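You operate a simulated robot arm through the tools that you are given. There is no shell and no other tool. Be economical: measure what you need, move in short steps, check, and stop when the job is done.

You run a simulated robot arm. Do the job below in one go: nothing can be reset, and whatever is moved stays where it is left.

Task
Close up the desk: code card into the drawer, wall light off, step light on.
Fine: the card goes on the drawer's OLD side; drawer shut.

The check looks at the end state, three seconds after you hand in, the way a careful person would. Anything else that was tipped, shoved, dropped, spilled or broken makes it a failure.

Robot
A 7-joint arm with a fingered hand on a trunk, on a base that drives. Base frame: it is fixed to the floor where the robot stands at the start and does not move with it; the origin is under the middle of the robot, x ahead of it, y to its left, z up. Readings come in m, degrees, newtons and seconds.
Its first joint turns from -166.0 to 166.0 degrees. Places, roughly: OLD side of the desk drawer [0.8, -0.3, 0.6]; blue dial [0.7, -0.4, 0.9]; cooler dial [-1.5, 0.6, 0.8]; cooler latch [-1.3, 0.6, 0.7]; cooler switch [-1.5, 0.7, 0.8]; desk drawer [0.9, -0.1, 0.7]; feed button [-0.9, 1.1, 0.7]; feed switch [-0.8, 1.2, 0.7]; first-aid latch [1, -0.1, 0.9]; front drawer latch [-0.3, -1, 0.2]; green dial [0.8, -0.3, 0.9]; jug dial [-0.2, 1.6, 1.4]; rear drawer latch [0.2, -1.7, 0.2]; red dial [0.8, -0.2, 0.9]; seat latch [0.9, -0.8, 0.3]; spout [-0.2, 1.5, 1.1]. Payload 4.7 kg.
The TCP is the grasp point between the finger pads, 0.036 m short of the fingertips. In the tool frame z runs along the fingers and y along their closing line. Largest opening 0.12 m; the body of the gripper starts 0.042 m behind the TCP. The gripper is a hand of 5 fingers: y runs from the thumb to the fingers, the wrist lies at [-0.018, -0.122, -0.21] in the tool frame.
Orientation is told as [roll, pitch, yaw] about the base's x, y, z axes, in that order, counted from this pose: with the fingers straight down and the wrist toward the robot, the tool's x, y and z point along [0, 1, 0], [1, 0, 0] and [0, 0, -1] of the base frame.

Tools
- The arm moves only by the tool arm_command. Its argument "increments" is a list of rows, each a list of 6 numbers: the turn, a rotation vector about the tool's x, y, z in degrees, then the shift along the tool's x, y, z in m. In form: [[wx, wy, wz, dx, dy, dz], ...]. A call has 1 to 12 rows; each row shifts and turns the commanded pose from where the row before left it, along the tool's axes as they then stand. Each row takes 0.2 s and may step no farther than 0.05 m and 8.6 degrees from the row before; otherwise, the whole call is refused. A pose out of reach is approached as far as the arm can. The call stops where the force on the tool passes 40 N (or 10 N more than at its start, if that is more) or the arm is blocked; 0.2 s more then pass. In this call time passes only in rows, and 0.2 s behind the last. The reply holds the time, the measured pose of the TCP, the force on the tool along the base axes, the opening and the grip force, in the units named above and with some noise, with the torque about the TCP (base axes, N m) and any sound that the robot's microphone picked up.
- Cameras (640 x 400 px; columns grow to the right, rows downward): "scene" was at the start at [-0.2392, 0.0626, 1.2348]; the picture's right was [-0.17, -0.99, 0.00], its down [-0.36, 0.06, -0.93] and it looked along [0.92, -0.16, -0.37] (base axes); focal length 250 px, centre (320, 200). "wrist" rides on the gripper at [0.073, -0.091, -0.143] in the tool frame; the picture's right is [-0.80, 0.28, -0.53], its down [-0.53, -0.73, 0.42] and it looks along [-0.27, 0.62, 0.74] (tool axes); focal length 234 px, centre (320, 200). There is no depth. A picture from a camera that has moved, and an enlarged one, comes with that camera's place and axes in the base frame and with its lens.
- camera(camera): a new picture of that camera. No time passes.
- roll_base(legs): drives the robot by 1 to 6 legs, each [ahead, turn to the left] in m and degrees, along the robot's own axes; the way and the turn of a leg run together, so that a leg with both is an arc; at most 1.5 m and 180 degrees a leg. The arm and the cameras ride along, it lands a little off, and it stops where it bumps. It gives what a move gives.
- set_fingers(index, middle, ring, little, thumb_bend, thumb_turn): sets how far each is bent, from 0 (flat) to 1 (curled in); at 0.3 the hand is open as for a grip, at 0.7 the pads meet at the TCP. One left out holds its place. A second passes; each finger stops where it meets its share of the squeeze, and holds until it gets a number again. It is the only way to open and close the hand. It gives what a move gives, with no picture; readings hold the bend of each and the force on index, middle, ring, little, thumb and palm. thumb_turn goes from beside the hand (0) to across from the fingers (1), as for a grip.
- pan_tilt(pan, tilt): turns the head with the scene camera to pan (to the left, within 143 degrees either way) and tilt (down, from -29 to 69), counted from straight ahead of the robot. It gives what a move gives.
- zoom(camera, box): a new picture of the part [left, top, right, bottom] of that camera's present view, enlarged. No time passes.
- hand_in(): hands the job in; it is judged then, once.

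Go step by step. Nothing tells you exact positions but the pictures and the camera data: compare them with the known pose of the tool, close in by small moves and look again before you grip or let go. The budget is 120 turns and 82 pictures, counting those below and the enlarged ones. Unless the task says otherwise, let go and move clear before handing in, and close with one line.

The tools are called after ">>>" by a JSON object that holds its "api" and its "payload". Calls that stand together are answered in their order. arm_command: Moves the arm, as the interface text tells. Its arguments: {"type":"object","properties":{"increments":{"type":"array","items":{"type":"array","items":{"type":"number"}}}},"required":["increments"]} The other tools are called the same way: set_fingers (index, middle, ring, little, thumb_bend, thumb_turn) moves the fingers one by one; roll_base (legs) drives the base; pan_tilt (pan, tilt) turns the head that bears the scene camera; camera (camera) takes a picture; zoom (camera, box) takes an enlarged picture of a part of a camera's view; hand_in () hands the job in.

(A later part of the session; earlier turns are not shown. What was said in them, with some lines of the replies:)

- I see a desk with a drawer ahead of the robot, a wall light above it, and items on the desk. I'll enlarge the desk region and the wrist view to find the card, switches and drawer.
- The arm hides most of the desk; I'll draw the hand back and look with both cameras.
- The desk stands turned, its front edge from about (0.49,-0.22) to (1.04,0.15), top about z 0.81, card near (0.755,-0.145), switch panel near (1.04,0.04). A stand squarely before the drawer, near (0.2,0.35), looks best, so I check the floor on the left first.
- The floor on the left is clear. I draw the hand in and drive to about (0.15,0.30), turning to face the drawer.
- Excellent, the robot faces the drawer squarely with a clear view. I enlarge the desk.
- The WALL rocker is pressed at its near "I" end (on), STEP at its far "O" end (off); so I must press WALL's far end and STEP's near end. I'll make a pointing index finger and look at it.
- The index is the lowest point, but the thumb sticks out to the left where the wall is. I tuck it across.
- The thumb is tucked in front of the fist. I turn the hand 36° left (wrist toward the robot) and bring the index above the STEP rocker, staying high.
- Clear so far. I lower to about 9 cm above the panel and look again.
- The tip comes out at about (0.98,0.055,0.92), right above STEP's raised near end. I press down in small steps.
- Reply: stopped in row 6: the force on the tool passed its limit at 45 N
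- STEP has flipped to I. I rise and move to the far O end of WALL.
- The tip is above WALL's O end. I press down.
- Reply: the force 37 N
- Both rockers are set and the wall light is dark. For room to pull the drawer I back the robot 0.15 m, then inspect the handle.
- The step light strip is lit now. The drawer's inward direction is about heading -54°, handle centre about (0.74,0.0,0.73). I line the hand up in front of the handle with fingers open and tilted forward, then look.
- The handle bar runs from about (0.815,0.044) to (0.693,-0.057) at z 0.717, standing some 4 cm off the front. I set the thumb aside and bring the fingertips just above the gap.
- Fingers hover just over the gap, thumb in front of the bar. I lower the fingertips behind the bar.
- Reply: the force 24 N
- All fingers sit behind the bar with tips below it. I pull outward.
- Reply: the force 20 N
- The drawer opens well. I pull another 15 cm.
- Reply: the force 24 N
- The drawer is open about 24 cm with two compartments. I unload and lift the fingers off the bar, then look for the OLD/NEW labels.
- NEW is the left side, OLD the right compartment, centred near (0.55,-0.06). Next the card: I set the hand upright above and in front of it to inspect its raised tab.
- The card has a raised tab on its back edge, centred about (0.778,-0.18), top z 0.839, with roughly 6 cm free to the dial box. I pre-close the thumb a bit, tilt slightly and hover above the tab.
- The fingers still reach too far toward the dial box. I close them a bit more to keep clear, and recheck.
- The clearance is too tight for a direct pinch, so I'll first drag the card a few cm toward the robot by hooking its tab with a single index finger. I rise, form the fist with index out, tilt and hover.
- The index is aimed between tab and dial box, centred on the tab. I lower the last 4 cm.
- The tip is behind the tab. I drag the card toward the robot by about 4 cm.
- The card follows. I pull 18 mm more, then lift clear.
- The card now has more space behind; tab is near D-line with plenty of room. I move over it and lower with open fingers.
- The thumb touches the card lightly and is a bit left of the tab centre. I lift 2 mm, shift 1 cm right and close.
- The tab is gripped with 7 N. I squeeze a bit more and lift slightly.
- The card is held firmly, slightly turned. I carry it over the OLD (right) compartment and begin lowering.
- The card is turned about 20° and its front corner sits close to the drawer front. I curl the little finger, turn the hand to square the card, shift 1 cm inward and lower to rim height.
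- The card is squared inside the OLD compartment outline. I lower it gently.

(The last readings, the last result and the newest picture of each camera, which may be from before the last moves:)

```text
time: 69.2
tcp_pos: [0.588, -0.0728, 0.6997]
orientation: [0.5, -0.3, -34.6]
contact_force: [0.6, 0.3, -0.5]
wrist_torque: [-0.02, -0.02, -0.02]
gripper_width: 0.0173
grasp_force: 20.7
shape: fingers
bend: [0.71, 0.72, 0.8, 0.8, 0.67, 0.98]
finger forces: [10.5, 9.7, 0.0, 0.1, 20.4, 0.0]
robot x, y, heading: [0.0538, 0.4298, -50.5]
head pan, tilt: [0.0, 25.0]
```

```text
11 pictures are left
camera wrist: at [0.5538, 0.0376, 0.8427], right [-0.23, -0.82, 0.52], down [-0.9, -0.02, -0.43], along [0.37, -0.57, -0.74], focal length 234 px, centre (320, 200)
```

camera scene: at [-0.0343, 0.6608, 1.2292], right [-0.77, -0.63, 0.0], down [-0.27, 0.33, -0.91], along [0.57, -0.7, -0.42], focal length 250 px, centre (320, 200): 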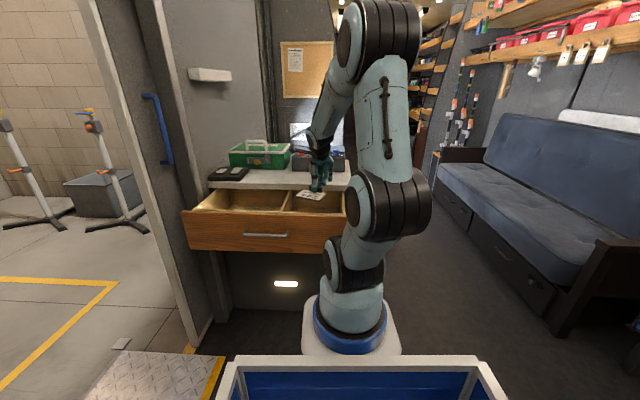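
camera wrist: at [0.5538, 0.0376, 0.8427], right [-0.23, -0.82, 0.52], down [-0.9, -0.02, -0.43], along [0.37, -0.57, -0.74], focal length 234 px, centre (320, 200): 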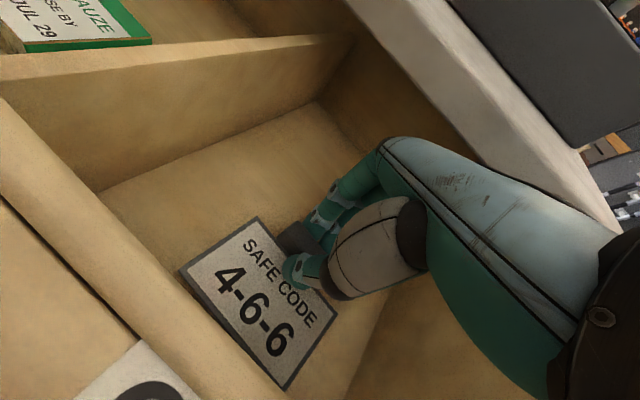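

>>> {"api": "arm_command", "payload": {"increments": [[0, 0, 0, 0, 0.002, 0.006], [0, 0, 0, 0, 0.002, 0.005], [0, 0, 0, 0, 0, 0.004]]}}

```text
time: 70.0
tcp_pos: [0.5932, -0.0753, 0.6829]
orientation: [0.6, -0.2, -34.6]
contact_force: [-0.2, 0.3, -0.7]
wrist_torque: [-0.01, 0.03, -0.01]
gripper_width: 0.0177
grasp_force: 20.4
shape: fingers
bend: [0.71, 0.72, 0.8, 0.8, 0.67, 0.98]
finger forces: [10.6, 9.8, 0.0, 0.1, 20.4, 0.1]
robot x, y, heading: [0.0565, 0.4273, -50.8]
head pan, tilt: [0.0, 25.0]
```

>>> {"api": "arm_command", "payload": {"increments": [[0, 0, 0, 0, 0, 0.004], [0, 0, 0, 0, 0, 0.004]]}}

>>> {"api": "camera", "payload": {"camera": "wrist"}}

```text
time: 70.7
tcp_pos: [0.5932, -0.0757, 0.6783]
orientation: [0.7, -0.3, -34.6]
contact_force: [-1.7, -0.7, 10.0]
wrist_torque: [0.24, 0.23, 0.04]
gripper_width: 0.0168
grasp_force: 26.1
shape: fingers
bend: [0.71, 0.72, 0.8, 0.8, 0.68, 0.99]
finger forces: [11.2, 10.1, 0.0, 0.1, 30.6, 0.1]
robot x, y, heading: [0.0545, 0.4273, -50.6]
head pan, tilt: [0.0, 25.0]
```

```text
10 pictures are left
camera wrist: at [0.5577, 0.0359, 0.8205], right [-0.23, -0.82, 0.52], down [-0.9, -0.02, -0.44], along [0.37, -0.57, -0.74], focal length 234 px, centre (320, 200)
```

wrist: 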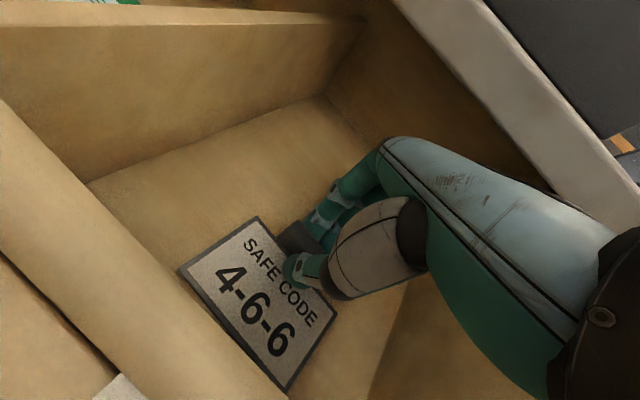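

The card has reached the drawer floor (10 N). I release and rise straight up.

>>> {"api": "arm_command", "payload": {"increments": [[0, 0, 0, 0, 0, -0.003]]}}

>>> {"api": "set_fingers", "payload": {"index": 0.55, "middle": 0.55, "thumb_bend": 0.5}}

>>> {"api": "arm_command", "payload": {"increments": [[0, 0, 0, 0, 0, -0.015], [0, 0, 0, 0, 0, -0.03], [0, 0, 0, 0, 0, -0.045], [0, 0, 0, 0, 0, -0.045], [0, 0, 0, 0, 0, -0.045], [0, 0, 0, 0, 0, -0.045]]}}

>>> {"api": "camera", "payload": {"camera": "wrist"}}

```text
time: 71.0
tcp_pos: [0.5931, -0.0747, 0.6777]
orientation: [0.5, -0.2, -34.6]
contact_force: [-0.2, -0.4, 0.5]
wrist_torque: [0.01, 0.06, 0.0]
gripper_width: 0.017
grasp_force: 20.9
shape: fingers
bend: [0.71, 0.72, 0.8, 0.8, 0.68, 0.99]
finger forces: [10.8, 10.0, 0.1, 0.0, 21.8, 0.0]
robot x, y, heading: [0.0546, 0.4271, -50.7]
head pan, tilt: [0.0, 25.0]
```

```text
time: 72.0
tcp_pos: [0.594, -0.0746, 0.6781]
orientation: [0.6, -0.3, -34.6]
contact_force: [0.6, 0.0, 4.7]
wrist_torque: [0.13, 0.11, 0.03]
gripper_width: 0.0534
grasp_force: 2.1
shape: fingers
bend: [0.55, 0.55, 0.8, 0.8, 0.51, 1.0]
finger forces: [0.0, 0.0, 0.1, 0.0, 4.3, 0.0]
robot x, y, heading: [0.0535, 0.4262, -50.7]
head pan, tilt: [0.0, 25.0]
```

```text
time: 73.5
tcp_pos: [0.5907, -0.0762, 0.9049]
orientation: [0.7, -0.1, -34.7]
contact_force: [0.0, 0.5, -0.5]
wrist_torque: [0.0, -0.04, 0.03]
gripper_width: 0.055
grasp_force: 0.1
shape: fingers
bend: [0.55, 0.55, 0.8, 0.8, 0.5, 1.0]
finger forces: [0.0, 0.0, 0.1, 0.0, 0.1, 0.0]
robot x, y, heading: [0.0523, 0.4299, -50.7]
head pan, tilt: [0.0, 25.0]
```

```text
9 pictures are left
camera wrist: at [0.5545, 0.0353, 1.0479], right [-0.23, -0.82, 0.52], down [-0.9, -0.02, -0.43], along [0.37, -0.57, -0.74], focal length 234 px, centre (320, 200)
```

wrist: 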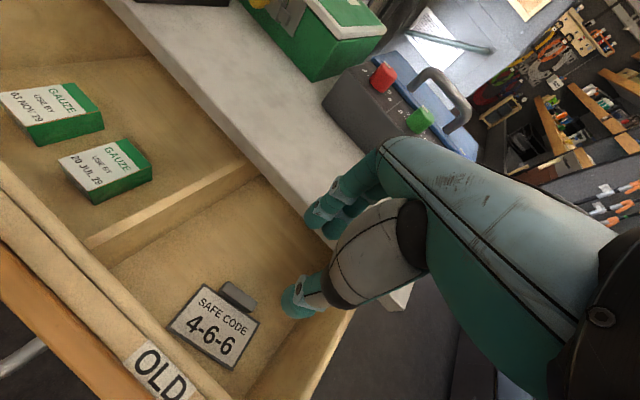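

The card lies flat in the OLD compartment with the tab up. Now I bring the hand out in front of the drawer and make a fist to push it shut.

>>> {"api": "arm_command", "payload": {"increments": [[0, 0, 6.5, 0, 0, 0], [0, 0, 6.5, 0, 0, 0], [0, 0, 6.5, 0, 0, 0], [0, 0, 0, 0.0253, -0.0386, 0], [0, 0, 0, 0.0253, -0.0386, 0], [0, 0, 0, 0.0253, -0.0386, 0], [0, 0, 0, 0.0253, -0.0386, 0], [0, 0, 0, 0.0253, -0.0386, 0], [0, 0, 0, 0.0253, -0.0386, 0], [0, 0, 0, 0.0253, -0.0386, 0], [0, 0, 0, 0.0253, -0.0386, 0]]}}

>>> {"api": "set_fingers", "payload": {"index": 1, "middle": 1, "ring": 1, "little": 1}}

>>> {"api": "set_fingers", "payload": {"thumb_bend": 1, "thumb_turn": 0.9}}

>>> {"api": "arm_command", "payload": {"increments": [[0, 0, 0, 0, 0, 0.045], [0, 0, 0, 0, 0, 0.045], [0, 0, 0, 0, 0, 0.045], [0, 0, 0, 0, 0, 0.045]]}}

>>> {"api": "camera", "payload": {"camera": "wrist"}}

```text
time: 75.8
tcp_pos: [0.5736, 0.2928, 0.9032]
orientation: [0.6, -0.2, -54.0]
contact_force: [-0.2, 1.3, 0.2]
wrist_torque: [0.04, -0.05, -0.01]
gripper_width: 0.0551
grasp_force: 0.1
shape: fingers
bend: [0.55, 0.55, 0.8, 0.8, 0.5, 1.0]
finger forces: [0.1, 0.0, 0.0, 0.1, 0.1, 0.0]
robot x, y, heading: [0.0548, 0.4272, -50.7]
head pan, tilt: [0.0, 25.0]
```

```text
time: 76.8
tcp_pos: [0.5746, 0.2923, 0.9021]
orientation: [0.6, -0.2, -54.2]
contact_force: [-0.9, 0.3, 0.3]
wrist_torque: [0.0, -0.04, -0.04]
gripper_width: 0.0683
grasp_force: 0.0
shape: fingers
bend: [1.0, 1.0, 1.0, 1.0, 0.5, 1.0]
finger forces: [0.1, 0.0, 0.1, 0.0, 0.0, 0.0]
robot x, y, heading: [0.0518, 0.4284, -50.6]
head pan, tilt: [0.0, 25.0]
```

```text
time: 77.8
tcp_pos: [0.5751, 0.2936, 0.9019]
orientation: [0.6, 0.0, -54.1]
contact_force: [-0.2, 0.1, -0.8]
wrist_torque: [0.0, 0.0, 0.01]
gripper_width: 0.0409
grasp_force: 0.0
shape: fingers
bend: [1.0, 1.0, 1.0, 1.0, 0.94, 0.91]
finger forces: [0.0, 0.0, 0.0, 0.1, 0.1, 0.0]
robot x, y, heading: [0.0547, 0.4298, -50.7]
head pan, tilt: [0.0, 25.0]
```

```text
time: 78.8
tcp_pos: [0.5733, 0.294, 0.7261]
orientation: [0.8, 0.1, -54.1]
contact_force: [-0.5, -0.5, 0.6]
wrist_torque: [-0.03, 0.0, 0.01]
gripper_width: 0.041
grasp_force: 0.0
shape: fingers
bend: [1.0, 1.0, 1.0, 1.0, 0.94, 0.91]
finger forces: [0.0, 0.0, 0.1, 0.0, 0.0, 0.0]
robot x, y, heading: [0.0524, 0.4261, -50.7]
head pan, tilt: [0.0, 25.0]
```

```text
8 pictures are left
camera wrist: at [0.5773, 0.4093, 0.8685], right [-0.49, -0.7, 0.52], down [-0.86, 0.28, -0.43], along [0.16, -0.65, -0.74], focal length 234 px, centre (320, 200)
```

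wrist: 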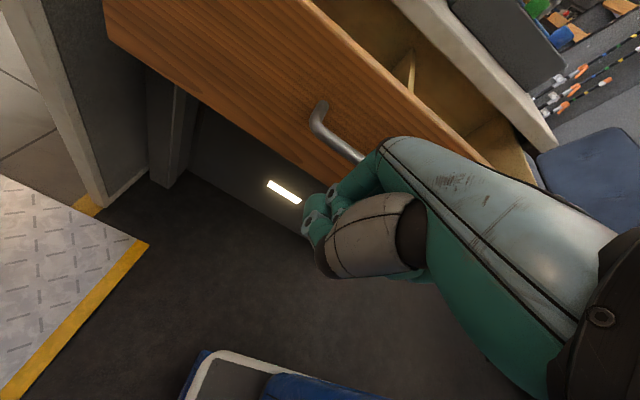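

The fist is in front of the handle. I lower 1.5 cm and push inward.

>>> {"api": "arm_command", "payload": {"increments": [[0, 0, 0, 0, 0, 0.015], [0, 0, 0, 0, 0.02, 0], [0, 0, 0, 0, 0.02, 0], [0, 0, 0, 0, 0.02, 0], [0, 0, 0, 0, 0.02, 0], [0, 0, 0, 0, 0.02, 0], [0, 0, 0, 0, 0.02, 0], [0, 0, 0, 0, 0.02, 0]]}}

>>> {"api": "zoom", "payload": {"camera": "scene", "box": [170, 120, 390, 270]}}

```text
time: 80.7
tcp_pos: [0.6569, 0.1799, 0.7096]
orientation: [0.6, -0.1, -54.2]
contact_force: [0.7, -0.1, 0.7]
wrist_torque: [-0.03, -0.01, 0.01]
gripper_width: 0.0411
grasp_force: 0.0
shape: fingers
bend: [1.0, 1.0, 1.0, 1.0, 0.94, 0.91]
finger forces: [0.1, 0.0, 0.1, 0.0, 0.1, 0.0]
robot x, y, heading: [0.0582, 0.4297, -50.6]
head pan, tilt: [0.0, 25.0]
```

```text
2.67 times, centred on (280, 195) of scene
camera zoom: at [-0.0342, 0.6607, 1.2292], right [-0.77, -0.63, 0.0], down [-0.27, 0.33, -0.91], along [0.57, -0.7, -0.42], focal length 667 px, centre (427, 213)
```

zoom: 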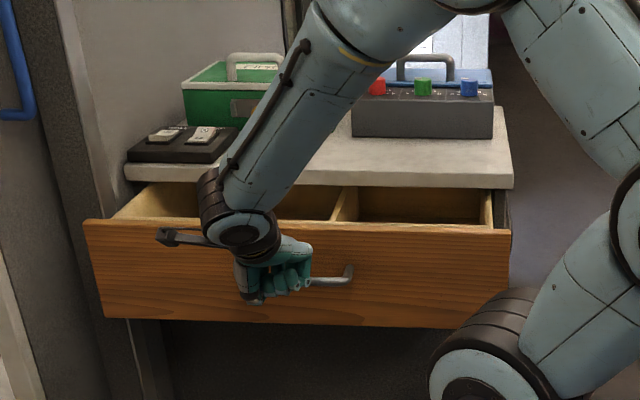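

It slides in with little force. I keep pushing until it seats.

>>> {"api": "arm_command", "payload": {"increments": [[0, 0, 0, 0, 0.02, 0], [0, 0, 0, 0, 0.02, 0], [0, 0, 0, 0, 0.02, 0], [0, 0, 0, 0, 0.02, 0], [0, 0, 0, 0, 0.02, 0]]}}

>>> {"api": "zoom", "payload": {"camera": "scene", "box": [170, 120, 390, 270]}}

```text
time: 81.8
tcp_pos: [0.7149, 0.1, 0.7103]
orientation: [0.7, 0.0, -54.0]
contact_force: [0.2, 0.2, 0.9]
wrist_torque: [0.0, 0.0, 0.02]
gripper_width: 0.0409
grasp_force: 0.0
shape: fingers
bend: [1.0, 1.0, 1.0, 1.0, 0.94, 0.91]
finger forces: [0.1, 0.1, 0.0, 0.0, 0.0, 0.1]
robot x, y, heading: [0.0591, 0.4282, -50.4]
head pan, tilt: [0.0, 25.0]
```

```text
2.67 times, centred on (280, 195) of scene
camera zoom: at [-0.0342, 0.6607, 1.2292], right [-0.77, -0.63, 0.0], down [-0.27, 0.33, -0.91], along [0.57, -0.7, -0.42], focal length 667 px, centre (427, 213)
```

zoom: 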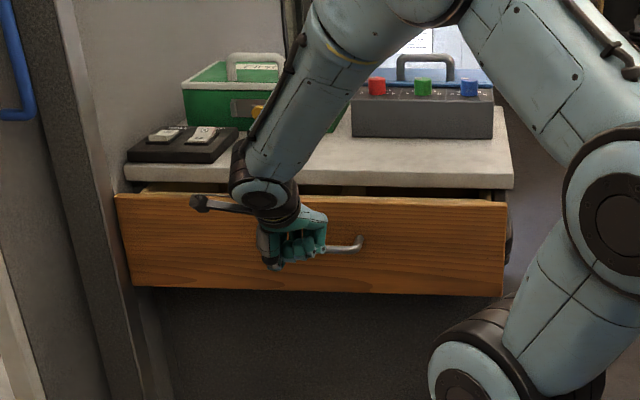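

A few centimetres remain. I push on in smaller steps.

>>> {"api": "arm_command", "payload": {"increments": [[0, 0, 0, 0, 0.015, 0], [0, 0, 0, 0, 0.015, 0], [0, 0, 0, 0, 0.01, 0], [0, 0, 0, 0, 0.01, 0], [0, 0, 0, 0, 0.008, 0], [0, 0, 0, 0, 0.008, 0]]}}

>>> {"api": "zoom", "payload": {"camera": "scene", "box": [170, 120, 390, 270]}}

```text
time: 83.2
tcp_pos: [0.7537, 0.0462, 0.7115]
orientation: [0.7, 0.0, -54.0]
contact_force: [-17.3, 19.8, 8.1]
wrist_torque: [-0.4, -0.43, -0.01]
gripper_width: 0.0418
grasp_force: 13.4
shape: fingers
bend: [1.0, 1.0, 1.0, 1.0, 0.95, 0.91]
finger forces: [19.3, 7.7, 0.0, 0.1, 0.0, 0.0]
robot x, y, heading: [0.0547, 0.4265, -50.7]
head pan, tilt: [0.0, 25.0]
```

```text
2.67 times, centred on (280, 195) of scene
camera zoom: at [-0.0353, 0.6614, 1.229], right [-0.77, -0.63, 0.0], down [-0.27, 0.33, -0.91], along [0.58, -0.7, -0.42], focal length 667 px, centre (427, 213)
```

zoom: 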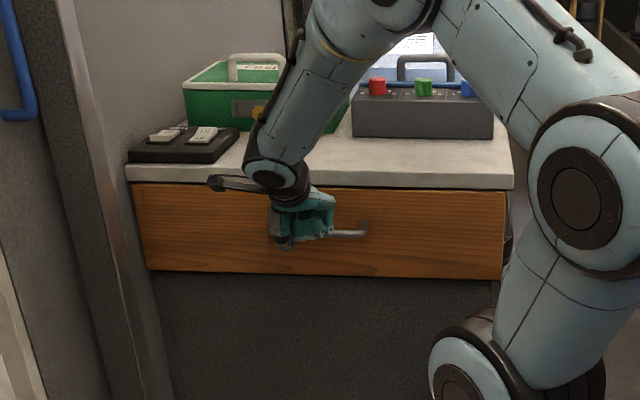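

The drawer is seated with 26 N resistance. I back off, rise clear and check everything.

>>> {"api": "arm_command", "payload": {"increments": [[0, 0, 0, 0, -0.04, 0], [0, 0, 0, 0, -0.04, 0], [0, 0, 0, 0, -0.04, 0], [0, 0, 0, 0, -0.04, 0], [0, 0, 0, 0, -0.02, -0.045], [0, 0, 0, 0, 0, -0.048], [0, 0, 0, 0, 0, -0.048], [0, 0, 0, 0, 0, -0.048], [0, 0, 0, 0, 0, -0.048], [0, 0, 0, 0, 0, -0.048]]}}

>>> {"api": "zoom", "payload": {"camera": "wrist", "box": [0, 0, 440, 400]}}

>>> {"api": "camera", "payload": {"camera": "scene"}}

```text
time: 85.5
tcp_pos: [0.648, 0.19, 0.9914]
orientation: [0.7, 0.0, -54.0]
contact_force: [-0.1, -0.2, -0.8]
wrist_torque: [-0.01, 0.0, -0.01]
gripper_width: 0.0411
grasp_force: 0.1
shape: fingers
bend: [1.0, 1.0, 1.0, 1.0, 0.94, 0.91]
finger forces: [0.0, 0.0, 0.0, 0.0, 0.0, 0.0]
robot x, y, heading: [0.053, 0.4289, -50.9]
head pan, tilt: [0.0, 25.0]
```

```text
1.00 times, centred on (220, 200) of wrist (not enlarged: the box is as wide or as high as the picture)
camera zoom: at [0.6524, 0.3061, 1.1356], right [-0.49, -0.7, 0.52], down [-0.86, 0.28, -0.43], along [0.15, -0.65, -0.74], focal length 234 px, centre (420, 200)
```

zoom: 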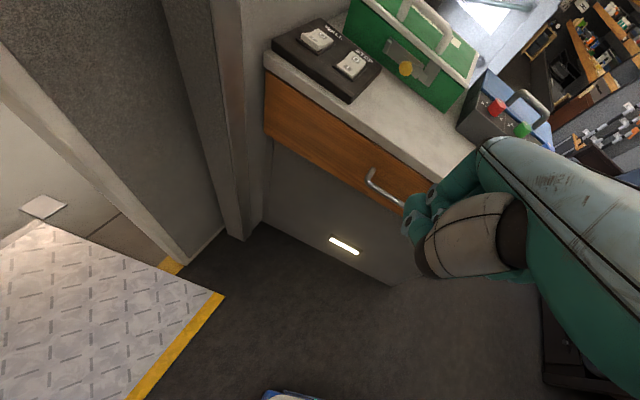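

```text
3 pictures are left
camera scene: at [-0.0341, 0.6607, 1.2292], right [-0.77, -0.63, 0.0], down [-0.27, 0.33, -0.91], along [0.57, -0.7, -0.42], focal length 250 px, centre (320, 200)
```

scene: 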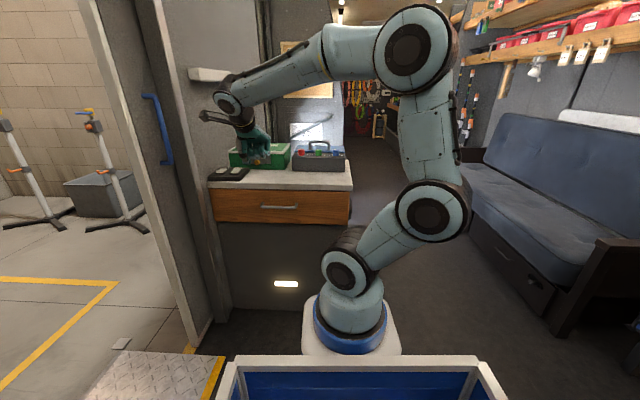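

>>> {"api": "zoom", "payload": {"camera": "scene", "box": [200, 150, 360, 250]}}

```text
4.00 times, centred on (280, 200) of scene
camera zoom: at [-0.0341, 0.6607, 1.2292], right [-0.77, -0.63, 0.0], down [-0.27, 0.33, -0.91], along [0.57, -0.7, -0.42], focal length 1000 px, centre (480, 200)
```

zoom: 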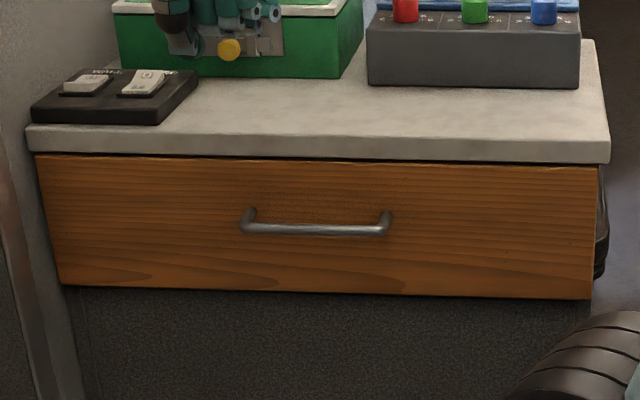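

The drawer front and handle sit on the same pixels as when it was closed at the start. The wall light is off, the step light is on, and nothing else looks disturbed, so I hand in.

>>> {"api": "hand_in", "payload": {}}

```text
The job is handed in.
```

The code card is in the drawer's OLD side, the drawer is shut, the wall light is off and the step light is on; I have handed the job in.
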